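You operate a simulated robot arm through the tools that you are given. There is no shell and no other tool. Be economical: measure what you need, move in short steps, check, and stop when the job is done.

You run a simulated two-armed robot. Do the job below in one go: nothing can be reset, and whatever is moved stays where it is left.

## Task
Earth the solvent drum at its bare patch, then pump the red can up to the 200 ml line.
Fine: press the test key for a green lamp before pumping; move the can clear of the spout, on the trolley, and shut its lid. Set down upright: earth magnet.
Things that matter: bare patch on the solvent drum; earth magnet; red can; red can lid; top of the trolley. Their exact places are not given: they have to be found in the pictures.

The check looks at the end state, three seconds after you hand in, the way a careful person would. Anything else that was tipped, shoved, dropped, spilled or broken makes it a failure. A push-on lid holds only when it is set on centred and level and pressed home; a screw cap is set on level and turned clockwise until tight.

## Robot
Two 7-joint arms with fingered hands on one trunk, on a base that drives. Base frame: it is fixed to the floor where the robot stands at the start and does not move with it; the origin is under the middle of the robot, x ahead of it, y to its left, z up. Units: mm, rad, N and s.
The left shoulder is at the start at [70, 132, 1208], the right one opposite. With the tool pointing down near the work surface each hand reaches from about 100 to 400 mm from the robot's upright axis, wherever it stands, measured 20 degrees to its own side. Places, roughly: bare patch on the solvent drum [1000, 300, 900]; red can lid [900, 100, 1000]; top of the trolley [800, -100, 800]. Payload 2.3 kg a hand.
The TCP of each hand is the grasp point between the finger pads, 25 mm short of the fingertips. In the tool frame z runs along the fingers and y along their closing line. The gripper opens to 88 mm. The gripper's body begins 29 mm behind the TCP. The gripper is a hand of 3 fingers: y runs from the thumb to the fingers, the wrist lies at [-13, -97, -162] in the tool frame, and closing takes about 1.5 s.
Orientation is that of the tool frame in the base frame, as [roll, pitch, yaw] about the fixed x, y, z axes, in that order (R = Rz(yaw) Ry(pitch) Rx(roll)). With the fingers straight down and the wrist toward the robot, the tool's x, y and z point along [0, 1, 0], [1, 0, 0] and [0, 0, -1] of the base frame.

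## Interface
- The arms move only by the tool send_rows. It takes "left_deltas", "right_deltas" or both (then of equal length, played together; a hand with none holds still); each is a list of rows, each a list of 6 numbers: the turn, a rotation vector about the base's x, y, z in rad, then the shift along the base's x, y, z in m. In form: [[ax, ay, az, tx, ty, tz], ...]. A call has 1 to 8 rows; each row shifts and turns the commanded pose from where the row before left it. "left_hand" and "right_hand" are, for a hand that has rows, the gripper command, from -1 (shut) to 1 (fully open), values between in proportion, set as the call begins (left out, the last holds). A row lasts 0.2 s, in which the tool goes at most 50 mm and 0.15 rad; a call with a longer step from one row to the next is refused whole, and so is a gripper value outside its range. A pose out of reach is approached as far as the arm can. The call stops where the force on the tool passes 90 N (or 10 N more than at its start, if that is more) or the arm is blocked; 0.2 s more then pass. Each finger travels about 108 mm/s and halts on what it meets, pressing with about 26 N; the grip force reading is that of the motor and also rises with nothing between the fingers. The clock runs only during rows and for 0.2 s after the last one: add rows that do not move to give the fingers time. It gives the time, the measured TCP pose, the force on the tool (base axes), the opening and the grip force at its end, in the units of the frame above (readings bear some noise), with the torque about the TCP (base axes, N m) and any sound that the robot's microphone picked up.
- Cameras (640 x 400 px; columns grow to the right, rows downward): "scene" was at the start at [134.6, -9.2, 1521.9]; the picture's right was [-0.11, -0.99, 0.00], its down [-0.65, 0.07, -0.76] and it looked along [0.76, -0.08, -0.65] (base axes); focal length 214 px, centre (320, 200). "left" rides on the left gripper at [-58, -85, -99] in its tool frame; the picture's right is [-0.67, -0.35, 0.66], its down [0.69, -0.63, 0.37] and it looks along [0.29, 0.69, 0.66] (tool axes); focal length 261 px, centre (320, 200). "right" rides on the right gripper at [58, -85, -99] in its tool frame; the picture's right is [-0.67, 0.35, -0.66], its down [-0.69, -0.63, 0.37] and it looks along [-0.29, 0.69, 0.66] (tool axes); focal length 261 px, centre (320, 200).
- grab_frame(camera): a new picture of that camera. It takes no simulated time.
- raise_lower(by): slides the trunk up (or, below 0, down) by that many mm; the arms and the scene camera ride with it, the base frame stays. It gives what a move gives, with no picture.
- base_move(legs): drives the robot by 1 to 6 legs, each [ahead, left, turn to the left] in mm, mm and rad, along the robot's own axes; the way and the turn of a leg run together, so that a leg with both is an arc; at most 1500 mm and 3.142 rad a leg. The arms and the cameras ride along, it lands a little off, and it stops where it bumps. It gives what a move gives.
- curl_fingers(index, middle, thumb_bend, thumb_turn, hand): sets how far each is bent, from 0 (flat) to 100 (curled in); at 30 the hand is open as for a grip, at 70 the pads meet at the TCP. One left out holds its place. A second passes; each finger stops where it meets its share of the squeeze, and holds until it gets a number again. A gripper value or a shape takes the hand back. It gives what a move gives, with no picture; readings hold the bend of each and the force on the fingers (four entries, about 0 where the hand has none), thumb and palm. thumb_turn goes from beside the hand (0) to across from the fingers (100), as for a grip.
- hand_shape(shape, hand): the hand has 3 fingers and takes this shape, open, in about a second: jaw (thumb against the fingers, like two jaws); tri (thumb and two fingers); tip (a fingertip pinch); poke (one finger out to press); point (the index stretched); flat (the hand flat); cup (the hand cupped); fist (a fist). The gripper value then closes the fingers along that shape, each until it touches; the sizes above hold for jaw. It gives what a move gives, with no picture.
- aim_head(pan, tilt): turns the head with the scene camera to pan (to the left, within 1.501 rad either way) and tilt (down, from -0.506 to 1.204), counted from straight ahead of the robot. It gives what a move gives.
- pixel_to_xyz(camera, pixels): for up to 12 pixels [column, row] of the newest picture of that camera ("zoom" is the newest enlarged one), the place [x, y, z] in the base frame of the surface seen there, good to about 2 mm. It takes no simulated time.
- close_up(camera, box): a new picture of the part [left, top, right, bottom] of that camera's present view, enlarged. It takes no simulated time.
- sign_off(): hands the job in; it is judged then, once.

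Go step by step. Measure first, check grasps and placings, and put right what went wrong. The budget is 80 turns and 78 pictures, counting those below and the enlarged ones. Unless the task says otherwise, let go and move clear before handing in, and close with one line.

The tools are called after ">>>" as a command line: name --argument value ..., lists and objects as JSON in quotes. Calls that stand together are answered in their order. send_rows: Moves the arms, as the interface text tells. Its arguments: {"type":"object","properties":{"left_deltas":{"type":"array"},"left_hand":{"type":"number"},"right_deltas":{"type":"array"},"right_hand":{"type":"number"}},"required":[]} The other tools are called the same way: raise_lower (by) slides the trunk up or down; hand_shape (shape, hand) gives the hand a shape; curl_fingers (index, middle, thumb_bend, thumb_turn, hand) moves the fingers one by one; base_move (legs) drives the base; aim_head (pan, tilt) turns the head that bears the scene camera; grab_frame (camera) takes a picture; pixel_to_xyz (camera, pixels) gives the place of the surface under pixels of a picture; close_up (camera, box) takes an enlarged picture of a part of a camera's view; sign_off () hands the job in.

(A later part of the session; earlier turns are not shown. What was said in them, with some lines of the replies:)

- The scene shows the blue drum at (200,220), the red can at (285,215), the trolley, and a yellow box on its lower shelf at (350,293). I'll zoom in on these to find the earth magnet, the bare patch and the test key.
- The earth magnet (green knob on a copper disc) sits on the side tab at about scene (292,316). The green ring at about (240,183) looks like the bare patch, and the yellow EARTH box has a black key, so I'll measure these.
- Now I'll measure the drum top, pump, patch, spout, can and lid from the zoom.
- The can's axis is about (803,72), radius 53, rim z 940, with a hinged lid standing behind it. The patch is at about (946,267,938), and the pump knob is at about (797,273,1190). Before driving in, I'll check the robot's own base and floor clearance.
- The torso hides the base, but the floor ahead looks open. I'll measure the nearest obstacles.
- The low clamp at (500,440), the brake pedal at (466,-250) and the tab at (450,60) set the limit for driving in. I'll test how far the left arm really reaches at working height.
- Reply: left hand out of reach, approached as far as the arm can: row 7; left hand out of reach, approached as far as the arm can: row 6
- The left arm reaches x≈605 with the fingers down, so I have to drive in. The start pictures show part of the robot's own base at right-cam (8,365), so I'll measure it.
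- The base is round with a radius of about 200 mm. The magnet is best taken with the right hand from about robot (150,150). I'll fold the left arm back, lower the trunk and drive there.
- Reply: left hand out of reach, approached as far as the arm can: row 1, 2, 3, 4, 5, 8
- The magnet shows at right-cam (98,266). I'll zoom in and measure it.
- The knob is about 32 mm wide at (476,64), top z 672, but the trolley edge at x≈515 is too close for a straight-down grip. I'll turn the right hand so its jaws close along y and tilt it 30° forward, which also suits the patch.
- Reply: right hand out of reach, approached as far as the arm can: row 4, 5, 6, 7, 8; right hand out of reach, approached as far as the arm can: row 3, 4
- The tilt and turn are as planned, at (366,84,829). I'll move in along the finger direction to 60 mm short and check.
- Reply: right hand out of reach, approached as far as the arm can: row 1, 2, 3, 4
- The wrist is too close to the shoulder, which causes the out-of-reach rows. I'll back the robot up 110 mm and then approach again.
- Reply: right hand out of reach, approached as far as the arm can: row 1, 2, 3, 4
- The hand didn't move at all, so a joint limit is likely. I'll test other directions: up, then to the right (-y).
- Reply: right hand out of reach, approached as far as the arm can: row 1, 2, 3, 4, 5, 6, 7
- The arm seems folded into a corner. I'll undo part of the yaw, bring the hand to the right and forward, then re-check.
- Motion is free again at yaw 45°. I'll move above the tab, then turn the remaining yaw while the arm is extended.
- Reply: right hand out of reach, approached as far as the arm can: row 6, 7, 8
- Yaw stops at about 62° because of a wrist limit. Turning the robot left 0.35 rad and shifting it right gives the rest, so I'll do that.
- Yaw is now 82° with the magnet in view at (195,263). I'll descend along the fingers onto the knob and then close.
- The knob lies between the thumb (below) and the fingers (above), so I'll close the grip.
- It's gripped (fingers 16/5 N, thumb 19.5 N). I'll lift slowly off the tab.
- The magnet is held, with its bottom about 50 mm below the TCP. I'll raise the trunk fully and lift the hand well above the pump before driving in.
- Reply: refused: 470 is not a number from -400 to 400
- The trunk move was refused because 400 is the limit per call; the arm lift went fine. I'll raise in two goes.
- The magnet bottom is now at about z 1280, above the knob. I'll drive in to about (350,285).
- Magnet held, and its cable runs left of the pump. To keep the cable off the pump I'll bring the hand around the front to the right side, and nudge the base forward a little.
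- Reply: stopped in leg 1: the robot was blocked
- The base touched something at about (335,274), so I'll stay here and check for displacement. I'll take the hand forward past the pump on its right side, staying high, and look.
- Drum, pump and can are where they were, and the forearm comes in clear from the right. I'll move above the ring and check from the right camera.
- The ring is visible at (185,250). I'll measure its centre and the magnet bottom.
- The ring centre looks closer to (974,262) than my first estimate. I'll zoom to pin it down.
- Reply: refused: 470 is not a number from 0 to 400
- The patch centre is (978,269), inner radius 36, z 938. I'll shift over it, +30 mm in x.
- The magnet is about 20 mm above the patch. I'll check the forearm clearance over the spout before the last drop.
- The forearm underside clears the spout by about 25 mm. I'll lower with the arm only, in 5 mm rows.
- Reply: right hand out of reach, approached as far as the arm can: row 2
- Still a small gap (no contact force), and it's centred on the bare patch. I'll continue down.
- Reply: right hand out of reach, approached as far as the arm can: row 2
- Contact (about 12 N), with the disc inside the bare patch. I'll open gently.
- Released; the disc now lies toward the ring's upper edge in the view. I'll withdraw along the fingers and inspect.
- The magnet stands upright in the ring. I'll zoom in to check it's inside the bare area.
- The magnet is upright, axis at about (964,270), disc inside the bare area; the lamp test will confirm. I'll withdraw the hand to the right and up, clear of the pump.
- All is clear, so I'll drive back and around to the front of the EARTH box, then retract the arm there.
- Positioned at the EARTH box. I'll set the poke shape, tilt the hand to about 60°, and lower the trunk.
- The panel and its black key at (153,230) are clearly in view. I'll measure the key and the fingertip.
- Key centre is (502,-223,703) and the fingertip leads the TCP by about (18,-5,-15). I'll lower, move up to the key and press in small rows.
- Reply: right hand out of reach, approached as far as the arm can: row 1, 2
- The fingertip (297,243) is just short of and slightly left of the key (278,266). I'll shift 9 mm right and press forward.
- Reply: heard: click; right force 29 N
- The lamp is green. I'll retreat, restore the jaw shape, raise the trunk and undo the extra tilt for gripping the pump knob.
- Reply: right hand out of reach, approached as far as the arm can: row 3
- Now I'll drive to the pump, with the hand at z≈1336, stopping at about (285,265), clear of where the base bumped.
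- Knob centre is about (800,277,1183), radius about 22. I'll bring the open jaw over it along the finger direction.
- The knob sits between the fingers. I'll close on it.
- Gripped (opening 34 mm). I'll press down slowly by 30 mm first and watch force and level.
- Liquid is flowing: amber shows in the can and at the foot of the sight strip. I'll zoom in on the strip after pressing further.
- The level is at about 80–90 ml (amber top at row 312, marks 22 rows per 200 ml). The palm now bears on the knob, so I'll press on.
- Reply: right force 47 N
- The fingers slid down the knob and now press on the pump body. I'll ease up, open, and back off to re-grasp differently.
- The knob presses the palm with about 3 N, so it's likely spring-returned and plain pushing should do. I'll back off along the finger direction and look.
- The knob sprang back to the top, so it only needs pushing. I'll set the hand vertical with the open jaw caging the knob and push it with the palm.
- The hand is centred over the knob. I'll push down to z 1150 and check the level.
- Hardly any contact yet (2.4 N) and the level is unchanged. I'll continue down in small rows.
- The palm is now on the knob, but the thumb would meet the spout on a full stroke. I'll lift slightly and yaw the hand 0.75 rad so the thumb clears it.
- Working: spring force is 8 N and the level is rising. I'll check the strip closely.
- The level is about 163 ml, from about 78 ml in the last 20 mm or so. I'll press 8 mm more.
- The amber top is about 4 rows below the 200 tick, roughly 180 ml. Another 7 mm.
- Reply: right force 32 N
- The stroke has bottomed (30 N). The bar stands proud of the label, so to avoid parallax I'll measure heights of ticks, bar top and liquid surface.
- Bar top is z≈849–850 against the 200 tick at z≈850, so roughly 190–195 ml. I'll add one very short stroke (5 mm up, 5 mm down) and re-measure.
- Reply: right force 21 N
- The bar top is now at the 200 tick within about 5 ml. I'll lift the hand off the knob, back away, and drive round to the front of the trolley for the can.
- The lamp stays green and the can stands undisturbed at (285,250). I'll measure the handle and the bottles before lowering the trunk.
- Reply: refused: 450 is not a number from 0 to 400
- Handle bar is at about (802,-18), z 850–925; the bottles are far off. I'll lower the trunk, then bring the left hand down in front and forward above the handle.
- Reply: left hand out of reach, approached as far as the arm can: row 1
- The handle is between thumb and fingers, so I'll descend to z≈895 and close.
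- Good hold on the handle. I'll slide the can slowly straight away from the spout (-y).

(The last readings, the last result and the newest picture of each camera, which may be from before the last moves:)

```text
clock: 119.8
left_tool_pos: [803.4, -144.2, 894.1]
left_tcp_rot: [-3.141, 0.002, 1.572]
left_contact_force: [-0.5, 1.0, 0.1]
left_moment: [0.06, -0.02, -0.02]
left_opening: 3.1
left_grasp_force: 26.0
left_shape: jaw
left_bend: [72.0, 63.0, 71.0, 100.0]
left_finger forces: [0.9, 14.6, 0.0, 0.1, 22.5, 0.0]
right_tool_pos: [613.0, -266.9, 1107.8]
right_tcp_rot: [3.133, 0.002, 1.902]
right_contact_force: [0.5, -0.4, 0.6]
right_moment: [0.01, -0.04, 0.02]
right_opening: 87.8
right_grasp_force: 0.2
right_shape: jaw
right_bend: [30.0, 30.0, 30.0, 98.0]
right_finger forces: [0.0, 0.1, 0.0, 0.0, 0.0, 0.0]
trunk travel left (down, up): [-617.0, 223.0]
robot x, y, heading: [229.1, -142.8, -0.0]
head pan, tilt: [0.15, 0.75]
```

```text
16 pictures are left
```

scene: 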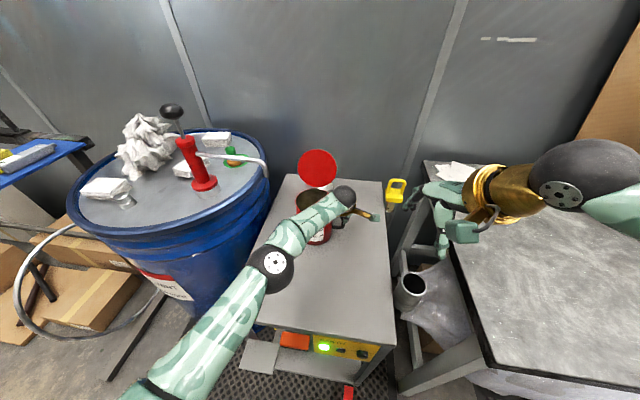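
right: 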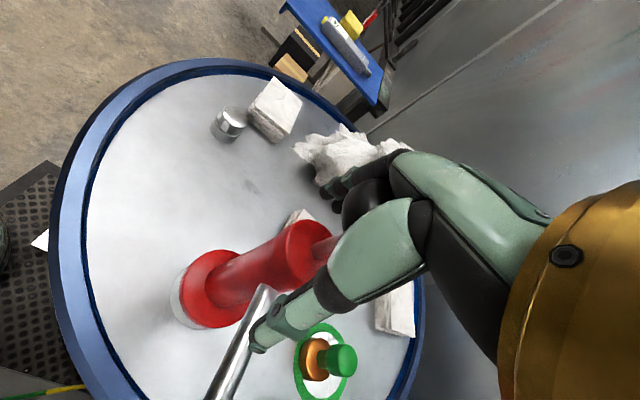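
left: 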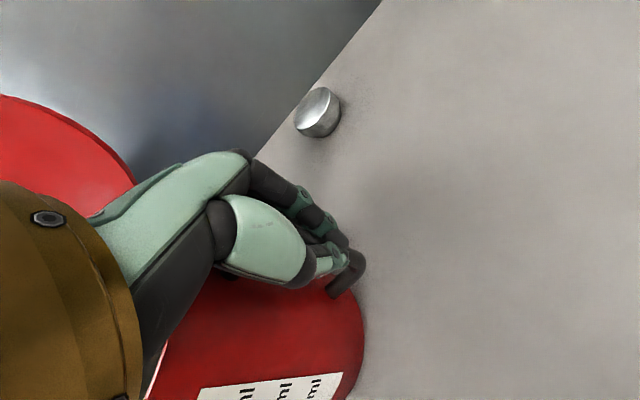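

The can slid cleanly, axis now at about (803,-53). I'll pull it 130 mm nearer so I can reach behind the lid.

>>> send_rows --left_deltas '[[0, 0, 0, -0.005, 0, 0], [0, 0, 0, -0.01, 0, 0], [0, 0, 0, -0.01, 0, 0], [0, 0, 0, -0.01, 0, 0], [0, 0, 0, -0.01, 0, 0], [0, 0, 0, -0.01, 0, 0], [0, 0, 0, -0.01, 0, 0], [0, 0, 0, -0.005, 0, 0]]'

>>> send_rows --left_deltas '[[0, 0, 0, -0.005, 0, 0], [0, 0, 0, -0.01, 0, 0], [0, 0, 0, -0.01, 0, 0], [0, 0, 0, -0.01, 0, 0], [0, 0, 0, -0.01, 0, 0], [0, 0, 0, -0.01, 0, 0], [0, 0, 0, -0.005, 0, 0], [0, 0, 0, 0, 0, 0]]'

>>> grab_frame --camera "scene"

```text
clock: 121.6
left_tool_pos: [732.6, -144.2, 895.1]
left_tcp_rot: [-3.141, -0.001, 1.573]
left_contact_force: [2.0, 1.1, 1.1]
left_moment: [0.07, -0.12, -0.08]
left_opening: 3.3
left_grasp_force: 25.7
left_shape: jaw
left_bend: [72.0, 60.0, 72.0, 100.0]
left_finger forces: [2.1, 14.6, 0.0, 0.1, 19.5, 0.0]
right_tool_pos: [613.5, -267.1, 1106.2]
right_tcp_rot: [3.132, 0.001, 1.903]
right_contact_force: [0.2, 1.0, 0.8]
right_moment: [-0.02, 0.02, 0.02]
right_opening: 87.9
right_grasp_force: 0.0
right_shape: jaw
right_bend: [30.0, 30.0, 30.0, 98.0]
right_finger forces: [0.0, 0.0, 0.0, 0.0, 0.1, 0.0]
trunk travel left (down, up): [-617.0, 223.0]
robot x, y, heading: [231.2, -145.6, 0.002]
head pan, tilt: [0.15, 0.75]
```

```text
clock: 123.4
left_tool_pos: [672.8, -144.4, 893.6]
left_tcp_rot: [3.14, 0.004, 1.574]
left_contact_force: [2.8, -0.2, 0.4]
left_moment: [0.1, -0.15, -0.11]
left_opening: 3.4
left_grasp_force: 26.0
left_shape: jaw
left_bend: [73.0, 58.0, 73.0, 100.0]
left_finger forces: [1.1, 16.8, 0.0, 0.0, 17.5, 0.0]
right_tool_pos: [614.4, -267.9, 1106.1]
right_tcp_rot: [3.132, 0.001, 1.905]
right_contact_force: [0.3, -0.4, 0.3]
right_moment: [0.02, 0.02, 0.02]
right_opening: 87.5
right_grasp_force: 0.0
right_shape: jaw
right_bend: [30.0, 30.0, 30.0, 98.0]
right_finger forces: [0.0, 0.1, 0.1, 0.1, 0.1, 0.1]
trunk travel left (down, up): [-617.0, 223.0]
robot x, y, heading: [229.0, -143.8, 0.003]
head pan, tilt: [0.15, 0.75]
```

```text
15 pictures are left
```

scene: 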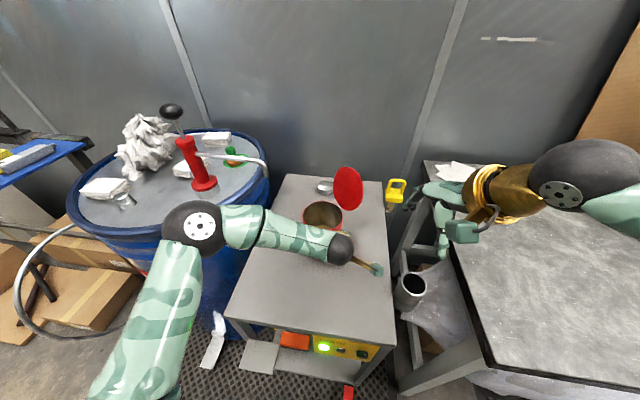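

The can moved but twisted somewhat, with its lid now toward the back right at (348,187). I'll measure.

>>> close_up --camera "scene" --box '[280, 150, 400, 270]'

>>> pixel_to_xyz --camera "scene" --pixels '[[347, 169], [336, 188], [361, 190], [349, 208], [348, 188], [304, 214], [340, 218], [322, 204], [312, 226]]'

```text
3.33 times, centred on (340, 210) of scene
```

zoom: 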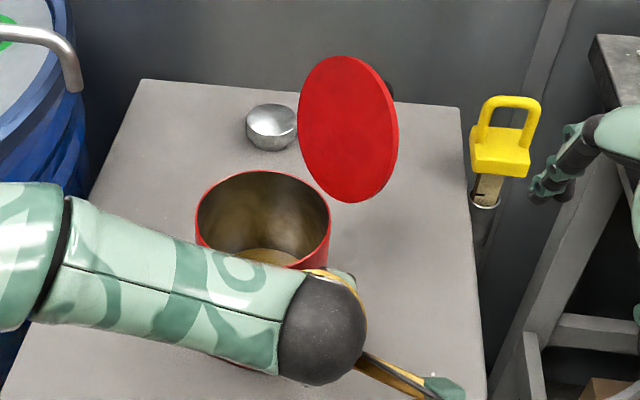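

```text
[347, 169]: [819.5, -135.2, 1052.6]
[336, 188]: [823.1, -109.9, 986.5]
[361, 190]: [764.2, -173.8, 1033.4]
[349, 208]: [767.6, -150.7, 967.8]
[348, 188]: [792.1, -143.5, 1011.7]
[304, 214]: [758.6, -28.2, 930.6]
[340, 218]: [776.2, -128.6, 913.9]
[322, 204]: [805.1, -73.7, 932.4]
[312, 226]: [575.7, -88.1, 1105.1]
```

The can stands upright at about (752,-82), well clear of the spout, with its hinge toward the back right — good for the right hand. I'll release the handle and withdraw the left hand up and back.

>>> send_rows --left_deltas '[[0, 0, 0, 0, 0, 0], [0, 0, 0, 0, 0, 0], [0, 0, 0, 0, 0, 0], [0, 0, 0, 0, 0, 0]]' --left_hand 0.3

>>> send_rows --left_deltas '[[0, 0, 0, 0, 0, 0.02], [0, 0, 0, 0, 0, 0.035], [0, 0, 0, 0, 0, 0.045], [0, 0, 0, 0, 0, 0.045], [0, 0, 0, -0.03, 0.02, 0.03], [0, 0, 0, -0.035, 0.025, 0.02], [0, 0, 0, -0.035, 0.025, 0.02], [0, 0, 0, -0.035, 0.025, 0.02]]'

>>> raise_lower --by 120

>>> base_move --legs '[[20, 95, 0]]'

>>> grab_frame --camera "scene"

```text
clock: 124.4
left_tool_pos: [671.1, -144.8, 894.8]
left_tcp_rot: [-3.14, 0.0, 1.571]
left_contact_force: [-0.4, 0.1, 0.7]
left_moment: [0.01, 0.0, 0.01]
left_opening: 57.0
left_grasp_force: 0.0
left_shape: jaw
left_bend: [28.0, 39.0, 62.0, 100.0]
left_finger forces: [0.0, 0.1, 0.0, 0.0, 0.1, 0.0]
right_tool_pos: [613.0, -267.0, 1107.3]
right_tcp_rot: [3.133, 0.0, 1.902]
right_contact_force: [0.0, 0.2, 0.6]
right_moment: [0.02, 0.01, -0.02]
right_opening: 87.7
right_grasp_force: 0.1
right_shape: jaw
right_bend: [30.0, 30.0, 30.0, 98.0]
right_finger forces: [0.0, 0.0, 0.0, 0.0, 0.0, 0.0]
trunk travel left (down, up): [-617.0, 223.0]
robot x, y, heading: [227.8, -144.6, 0.001]
head pan, tilt: [0.15, 0.75]
```

```text
clock: 126.2
left_tool_pos: [536.9, -46.3, 1130.9]
left_tcp_rot: [3.139, 0.002, 1.574]
left_contact_force: [-0.7, -0.6, -0.7]
left_moment: [-0.01, -0.01, 0.01]
left_opening: 57.1
left_grasp_force: 0.1
left_shape: jaw
left_bend: [28.0, 39.0, 62.0, 100.0]
left_finger forces: [0.0, 0.1, 0.0, 0.1, 0.0, 0.1]
right_tool_pos: [611.9, -267.6, 1108.0]
right_tcp_rot: [3.13, 0.0, 1.902]
right_contact_force: [0.2, 0.1, -0.1]
right_moment: [0.01, -0.02, -0.01]
right_opening: 87.9
right_grasp_force: 0.0
right_shape: jaw
right_bend: [30.0, 30.0, 30.0, 98.0]
right_finger forces: [0.1, 0.1, 0.1, 0.0, 0.0, 0.0]
trunk travel left (down, up): [-617.0, 223.0]
robot x, y, heading: [230.4, -146.5, -0.0]
head pan, tilt: [0.15, 0.75]
```

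```text
clock: 127.7
left_tool_pos: [538.7, -47.1, 1250.5]
left_tcp_rot: [3.142, 0.0, 1.572]
left_contact_force: [0.1, -0.4, -0.3]
left_moment: [0.02, -0.03, 0.01]
left_opening: 56.8
left_grasp_force: 0.1
left_shape: jaw
left_bend: [28.0, 39.0, 62.0, 100.0]
left_finger forces: [0.0, 0.0, 0.0, 0.0, 0.0, 0.0]
right_tool_pos: [612.8, -267.4, 1226.6]
right_tcp_rot: [3.134, 0.0, 1.902]
right_contact_force: [0.0, 0.4, -0.5]
right_moment: [-0.01, 0.02, -0.01]
right_opening: 87.9
right_grasp_force: 0.1
right_shape: jaw
right_bend: [30.0, 30.0, 30.0, 98.0]
right_finger forces: [0.0, 0.1, 0.0, 0.0, 0.0, 0.0]
trunk travel left (down, up): [-737.0, 103.0]
robot x, y, heading: [231.0, -141.7, -0.002]
head pan, tilt: [0.15, 0.75]
```

```text
clock: 128.9
left_tool_pos: [558.0, 43.0, 1249.9]
left_tcp_rot: [3.14, -0.003, 1.574]
left_contact_force: [-0.7, -0.5, 0.7]
left_moment: [0.0, -0.04, 0.02]
left_opening: 57.0
left_grasp_force: 0.0
left_shape: jaw
left_bend: [28.0, 39.0, 62.0, 100.0]
left_finger forces: [0.0, 0.0, 0.0, 0.0, 0.0, 0.1]
right_tool_pos: [632.5, -177.1, 1226.1]
right_tcp_rot: [3.128, -0.004, 1.903]
right_contact_force: [0.2, 0.5, 0.0]
right_moment: [0.01, 0.02, -0.02]
right_opening: 87.8
right_grasp_force: 0.1
right_shape: jaw
right_bend: [30.0, 30.0, 30.0, 98.0]
right_finger forces: [0.1, 0.0, 0.0, 0.0, 0.0, 0.0]
trunk travel left (down, up): [-737.0, 103.0]
robot x, y, heading: [245.7, -49.8, -0.0]
head pan, tilt: [0.15, 0.75]
```

```text
13 pictures are left
```

scene: 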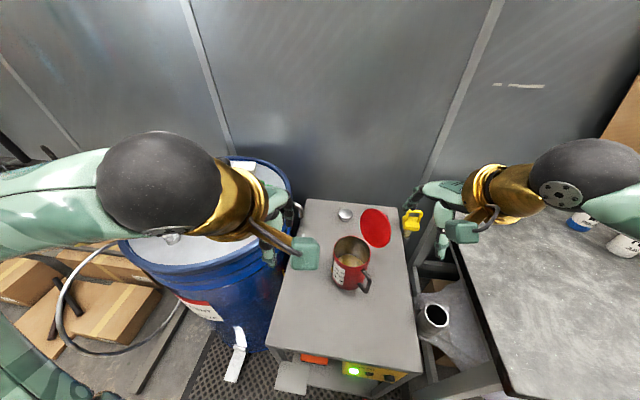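

The can is upright and the lid is standing at (376,228). I'll measure both.

>>> pixel_to_xyz --camera "scene" --pixels '[[376, 228], [374, 210], [362, 222], [388, 234], [378, 245], [334, 247], [369, 250], [350, 238], [352, 264], [364, 284], [350, 262], [366, 240]]'

```text
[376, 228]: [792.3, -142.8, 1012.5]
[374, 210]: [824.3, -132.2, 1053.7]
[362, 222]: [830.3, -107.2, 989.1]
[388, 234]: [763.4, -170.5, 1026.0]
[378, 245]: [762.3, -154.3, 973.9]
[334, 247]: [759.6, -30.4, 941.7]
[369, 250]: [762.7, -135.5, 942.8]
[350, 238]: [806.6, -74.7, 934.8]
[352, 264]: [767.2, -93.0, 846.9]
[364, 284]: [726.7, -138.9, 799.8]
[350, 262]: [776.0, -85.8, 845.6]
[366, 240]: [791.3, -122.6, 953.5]
```

Can centre is about (756,-83), hinge at about (793,-124,950), lid leaning back toward (+x,-y). I'll close the right hand, bring it over and down behind the lid.

>>> send_rows --right_deltas '[[0, 0, 0, 0.045, -0.01, 0], [0, 0, 0, 0.045, -0.01, 0], [0, 0, 0, 0.045, 0, -0.005], [0, 0, 0, 0.045, 0, -0.01], [0, 0, 0, 0.008, 0, -0.045], [0, 0, 0, 0, 0, -0.045], [0, 0, 0, 0, 0, 0]]' --right_hand -1

>>> close_up --camera "scene" --box '[300, 150, 460, 300]'

```text
clock: 130.5
left_tool_pos: [559.4, 48.5, 1248.7]
left_tcp_rot: [3.141, 0.002, 1.573]
left_contact_force: [0.2, 0.3, 0.0]
left_moment: [0.0, -0.04, 0.01]
left_opening: 57.0
left_grasp_force: 0.1
left_shape: jaw
left_bend: [28.0, 39.0, 62.0, 100.0]
left_finger forces: [0.0, 0.0, 0.1, 0.0, 0.0, 0.1]
right_tool_pos: [813.9, -191.0, 1118.9]
right_tcp_rot: [3.132, 0.0, 1.902]
right_contact_force: [0.3, 0.4, 0.1]
right_moment: [0.03, 0.0, 0.0]
right_opening: 0.0
right_grasp_force: 26.6
right_shape: jaw
right_bend: [70.0, 70.0, 36.0, 100.0]
right_finger forces: [0.0, 0.1, 0.0, 0.0, 0.0, 0.1]
right hand out of reach, approached as far as the arm can: row 4
trunk travel left (down, up): [-737.0, 103.0]
robot x, y, heading: [250.4, -49.1, 0.001]
head pan, tilt: [0.15, 0.75]
```

```text
2.67 times, centred on (380, 225) of scene
```

zoom: 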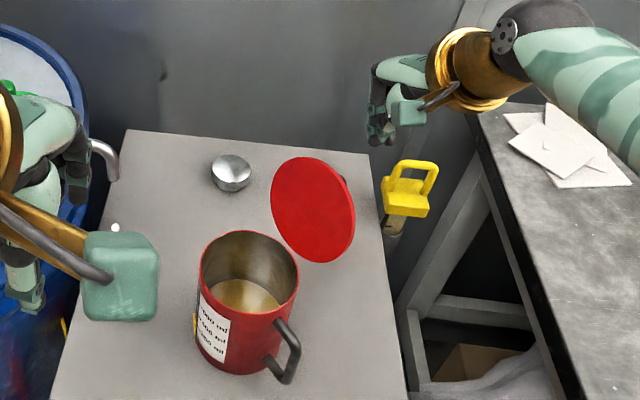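

The hand is just behind and above the lid. I'll lower 60 mm and push toward the can (-x,+y).

>>> send_rows --right_deltas '[[0, 0, 0, 0.004, 0.002, -0.03], [0, 0, 0, 0.004, 0.002, -0.03], [0, 0, 0, -0.008, 0.009, 0], [0, 0, 0, -0.008, 0.009, 0], [0, 0, 0, -0.008, 0.009, 0], [0, 0, 0, -0.008, 0.009, 0], [0, 0, 0, -0.008, 0.009, 0], [0, 0, 0, 0, 0, 0]]'

>>> close_up --camera "scene" --box '[300, 150, 460, 300]'

```text
clock: 132.3
left_tool_pos: [559.3, 46.8, 1250.4]
left_tcp_rot: [3.14, 0.0, 1.573]
left_contact_force: [0.1, -0.2, -0.7]
left_moment: [0.01, -0.03, 0.03]
left_opening: 56.9
left_grasp_force: 0.1
left_shape: jaw
left_bend: [28.0, 39.0, 62.0, 100.0]
left_finger forces: [0.0, 0.1, 0.1, 0.0, 0.0, 0.0]
right_tool_pos: [783.6, -141.5, 1059.4]
right_tcp_rot: [3.133, 0.002, 1.904]
right_contact_force: [-0.3, 0.6, -0.6]
right_moment: [-0.02, 0.0, -0.01]
right_opening: 0.0
right_grasp_force: 26.2
right_shape: jaw
right_bend: [70.0, 70.0, 36.0, 100.0]
right_finger forces: [0.0, 0.0, 0.0, 0.0, 0.0, 0.0]
trunk travel left (down, up): [-737.0, 103.0]
robot x, y, heading: [250.3, -50.8, 0.007]
head pan, tilt: [0.15, 0.75]
```

```text
2.67 times, centred on (380, 225) of scene
```

zoom: 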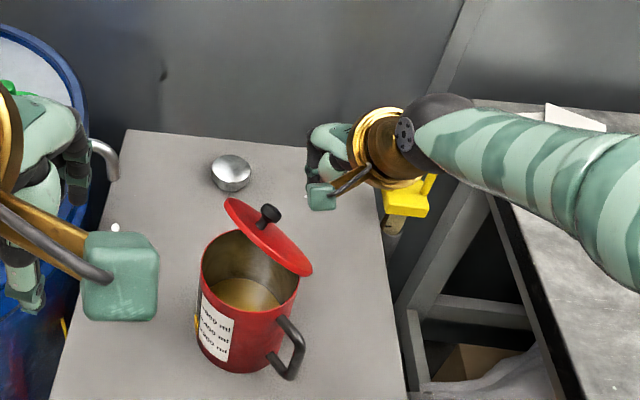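

The lid has tipped over toward shut (pixel (268,235), black knob on its outside). I'll raise the hand over the can's centre and check whether the lid drops by itself.

>>> send_rows --right_deltas '[[0, 0, 0, 0, 0, 0.04], [0, 0, 0, -0.01, 0.02, 0.02], [0, 0, 0, -0.01, 0.02, 0], [0, 0, 0, -0.008, 0.018, 0], [0, 0, 0, 0, 0, 0]]'

>>> close_up --camera "scene" --box '[300, 150, 460, 300]'

>>> pixel_to_xyz --camera "zoom" --pixels '[[250, 240], [290, 260], [215, 260], [230, 225], [268, 215], [250, 290], [240, 260], [270, 275]]'

```text
clock: 133.5
left_tool_pos: [558.3, 47.1, 1251.6]
left_tcp_rot: [-3.141, -0.001, 1.574]
left_contact_force: [0.1, -0.3, -0.8]
left_moment: [0.0, -0.04, -0.01]
left_opening: 57.1
left_grasp_force: 0.2
left_shape: jaw
left_bend: [28.0, 39.0, 62.0, 100.0]
left_finger forces: [0.0, 0.0, 0.1, 0.0, 0.1, 0.1]
right_tool_pos: [754.6, -82.4, 1119.7]
right_tcp_rot: [3.134, 0.001, 1.9]
right_contact_force: [-0.3, -0.1, -0.2]
right_moment: [0.0, 0.02, -0.03]
right_opening: 0.0
right_grasp_force: 25.8
right_shape: jaw
right_bend: [70.0, 70.0, 36.0, 100.0]
right_finger forces: [0.1, 0.0, 0.0, 0.1, 0.1, 0.0]
trunk travel left (down, up): [-737.0, 103.0]
robot x, y, heading: [247.8, -49.6, 0.0]
head pan, tilt: [0.15, 0.75]
```

```text
2.67 times, centred on (380, 225) of scene
```

zoom: 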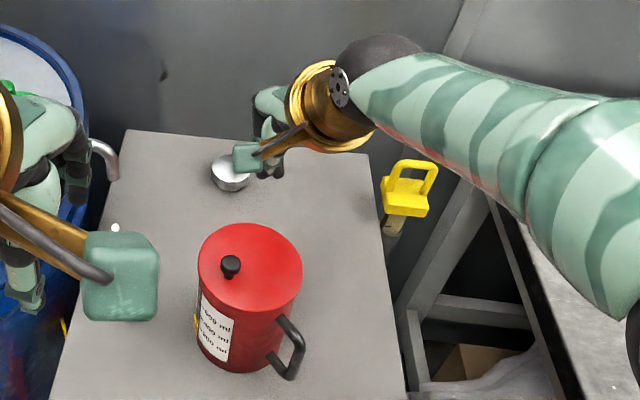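

```text
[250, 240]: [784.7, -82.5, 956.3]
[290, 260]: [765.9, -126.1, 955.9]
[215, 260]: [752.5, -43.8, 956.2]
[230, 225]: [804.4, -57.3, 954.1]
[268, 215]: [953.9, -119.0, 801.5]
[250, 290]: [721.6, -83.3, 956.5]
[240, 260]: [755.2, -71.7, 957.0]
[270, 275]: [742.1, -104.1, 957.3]
```

The lid is down and level (z 954–957 all over). I'll press lightly near its centre, beside its knob, to be sure it's home.

>>> send_rows --right_deltas '[[0, 0, 0, 0.003, -0.013, -0.04], [0, 0, 0, 0, 0, -0.045], [0, 0, 0, 0, 0, -0.03], [0, 0, 0, 0, 0, -0.014], [0, 0, 0, 0, 0, -0.004], [0, 0, 0, 0, 0, -0.003], [0, 0, 0, 0, 0, -0.003], [0, 0, 0, 0, 0, 0]]'

```text
clock: 135.3
left_tool_pos: [558.4, 46.8, 1250.5]
left_tcp_rot: [3.14, 0.0, 1.573]
left_contact_force: [0.2, 0.0, -0.3]
left_moment: [0.01, 0.03, 0.0]
left_opening: 56.9
left_grasp_force: 0.0
left_shape: jaw
left_bend: [28.0, 39.0, 62.0, 100.0]
left_finger forces: [0.0, 0.1, 0.0, 0.0, 0.0, 0.0]
right_tool_pos: [756.7, -95.4, 980.9]
right_tcp_rot: [3.13, 0.001, 1.902]
right_contact_force: [1.7, 0.3, 3.7]
right_moment: [-0.03, -0.02, 0.05]
right_opening: 0.0
right_grasp_force: 25.8
right_shape: jaw
right_bend: [70.0, 70.0, 36.0, 100.0]
right_finger forces: [0.0, 0.0, 0.1, 0.0, 0.0, 0.0]
trunk travel left (down, up): [-737.0, 103.0]
robot x, y, heading: [249.8, -51.5, -0.004]
head pan, tilt: [0.15, 0.75]
```

Contact is just starting (about 4 N). A few more small rows should give a firm press.

>>> send_rows --right_deltas '[[0, 0, 0, 0, 0, -0.002], [0, 0, 0, 0, 0, -0.002], [0, 0, 0, 0, 0, -0.001], [0, 0, 0, 0, 0, 0]]'

```text
clock: 136.3
left_tool_pos: [556.7, 47.8, 1252.2]
left_tcp_rot: [3.137, 0.0, 1.573]
left_contact_force: [0.2, 0.4, -0.3]
left_moment: [0.02, 0.04, -0.02]
left_opening: 56.9
left_grasp_force: 0.0
left_shape: jaw
left_bend: [28.0, 39.0, 62.0, 100.0]
left_finger forces: [0.1, 0.0, 0.1, 0.0, 0.0, 0.0]
right_tool_pos: [756.0, -96.5, 979.8]
right_tcp_rot: [3.12, 0.002, 1.901]
right_contact_force: [10.4, -1.7, 33.6]
right_moment: [0.02, -0.27, 0.0]
right_opening: 0.1
right_grasp_force: 26.5
right_shape: jaw
right_bend: [70.0, 70.0, 36.0, 100.0]
right_finger forces: [0.1, 28.0, 0.1, 0.0, 0.0, 0.0]
trunk travel left (down, up): [-737.0, 103.0]
robot x, y, heading: [251.4, -51.6, 0.001]
head pan, tilt: [0.15, 0.75]
```

Pressed with about 34 N and the lid didn't yield, so it's seated. I'll lift both hands clear, back the base off and check everything.

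>>> send_rows --right_deltas '[[0, 0, 0, 0, 0, 0.02], [0, 0, 0, 0, 0, 0.045], [0, 0, 0, 0, 0, 0.045], [0, 0, 0, 0, 0, 0.045], [0, 0, 0, -0.03, -0.02, 0.03], [0, 0, 0, -0.04, -0.02, 0]]'

>>> base_move --legs '[[-250, 0, 0]]'

>>> grab_frame --camera "scene"

```text
clock: 137.7
left_tool_pos: [556.1, 46.7, 1251.3]
left_tcp_rot: [3.137, 0.001, 1.574]
left_contact_force: [0.1, -0.8, 0.3]
left_moment: [0.01, 0.02, 0.02]
left_opening: 57.0
left_grasp_force: 0.1
left_shape: jaw
left_bend: [28.0, 39.0, 62.0, 100.0]
left_finger forces: [0.0, 0.1, 0.1, 0.1, 0.1, 0.1]
right_tool_pos: [684.6, -140.1, 1161.1]
right_tcp_rot: [3.131, 0.0, 1.901]
right_contact_force: [0.0, -0.8, 0.2]
right_moment: [0.0, -0.01, -0.02]
right_opening: 0.0
right_grasp_force: 26.4
right_shape: jaw
right_bend: [70.0, 70.0, 36.0, 100.0]
right_finger forces: [0.0, 0.1, 0.0, 0.0, 0.0, 0.0]
trunk travel left (down, up): [-737.0, 103.0]
robot x, y, heading: [249.2, -52.3, -0.002]
head pan, tilt: [0.15, 0.75]
```

```text
clock: 139.5
left_tool_pos: [310.5, 47.4, 1249.9]
left_tcp_rot: [-3.14, -0.001, 1.568]
left_contact_force: [-0.2, 0.6, -0.1]
left_moment: [-0.04, 0.02, -0.02]
left_opening: 56.9
left_grasp_force: 0.0
left_shape: jaw
left_bend: [28.0, 39.0, 62.0, 100.0]
left_finger forces: [0.0, 0.0, 0.0, 0.0, 0.0, 0.0]
right_tool_pos: [438.1, -138.7, 1159.3]
right_tcp_rot: [3.135, -0.002, 1.898]
right_contact_force: [0.7, 0.8, 0.3]
right_moment: [0.0, 0.03, -0.01]
right_opening: 0.0
right_grasp_force: 25.7
right_shape: jaw
right_bend: [70.0, 70.0, 36.0, 100.0]
right_finger forces: [0.0, 0.0, 0.0, 0.0, 0.0, 0.0]
trunk travel left (down, up): [-737.0, 103.0]
robot x, y, heading: [-0.8, -49.9, -0.003]
head pan, tilt: [0.15, 0.75]
```

```text
9 pictures are left
5 turns are left
```

scene: 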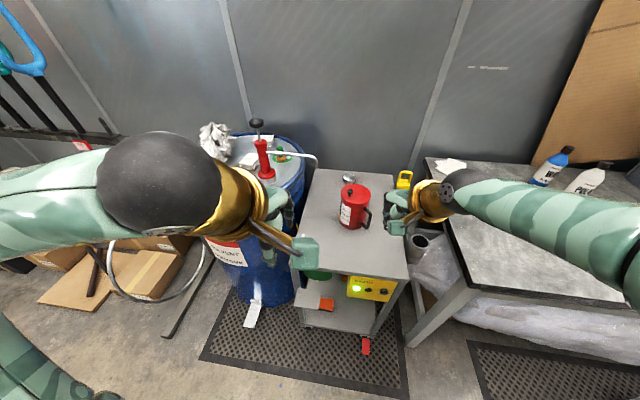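

Everything is in place, the lamp is green and the can is shut. One last close look at can and magnet.

>>> close_up --camera "scene" --box '[240, 115, 400, 235]'

```text
3.33 times, centred on (320, 175) of scene
4 turns are left
```

zoom: 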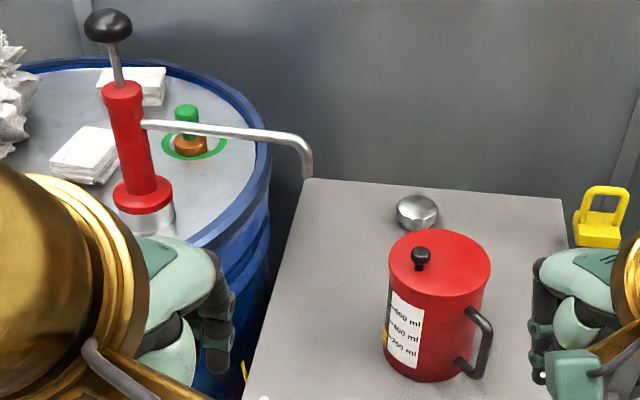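

The magnet stands upright in the ring, and the can is shut, upright and clear of the spout. Handing in.

>>> sign_off

```text
The job is handed in.
```

The drum is earthed: the magnet stands upright on the bare patch, and the test key gave a green lamp before I pumped. The can is filled to about the 200 ml line (I read it at roughly 195–200 ml). It now stands on the trolley clear of the spout, with its lid shut.
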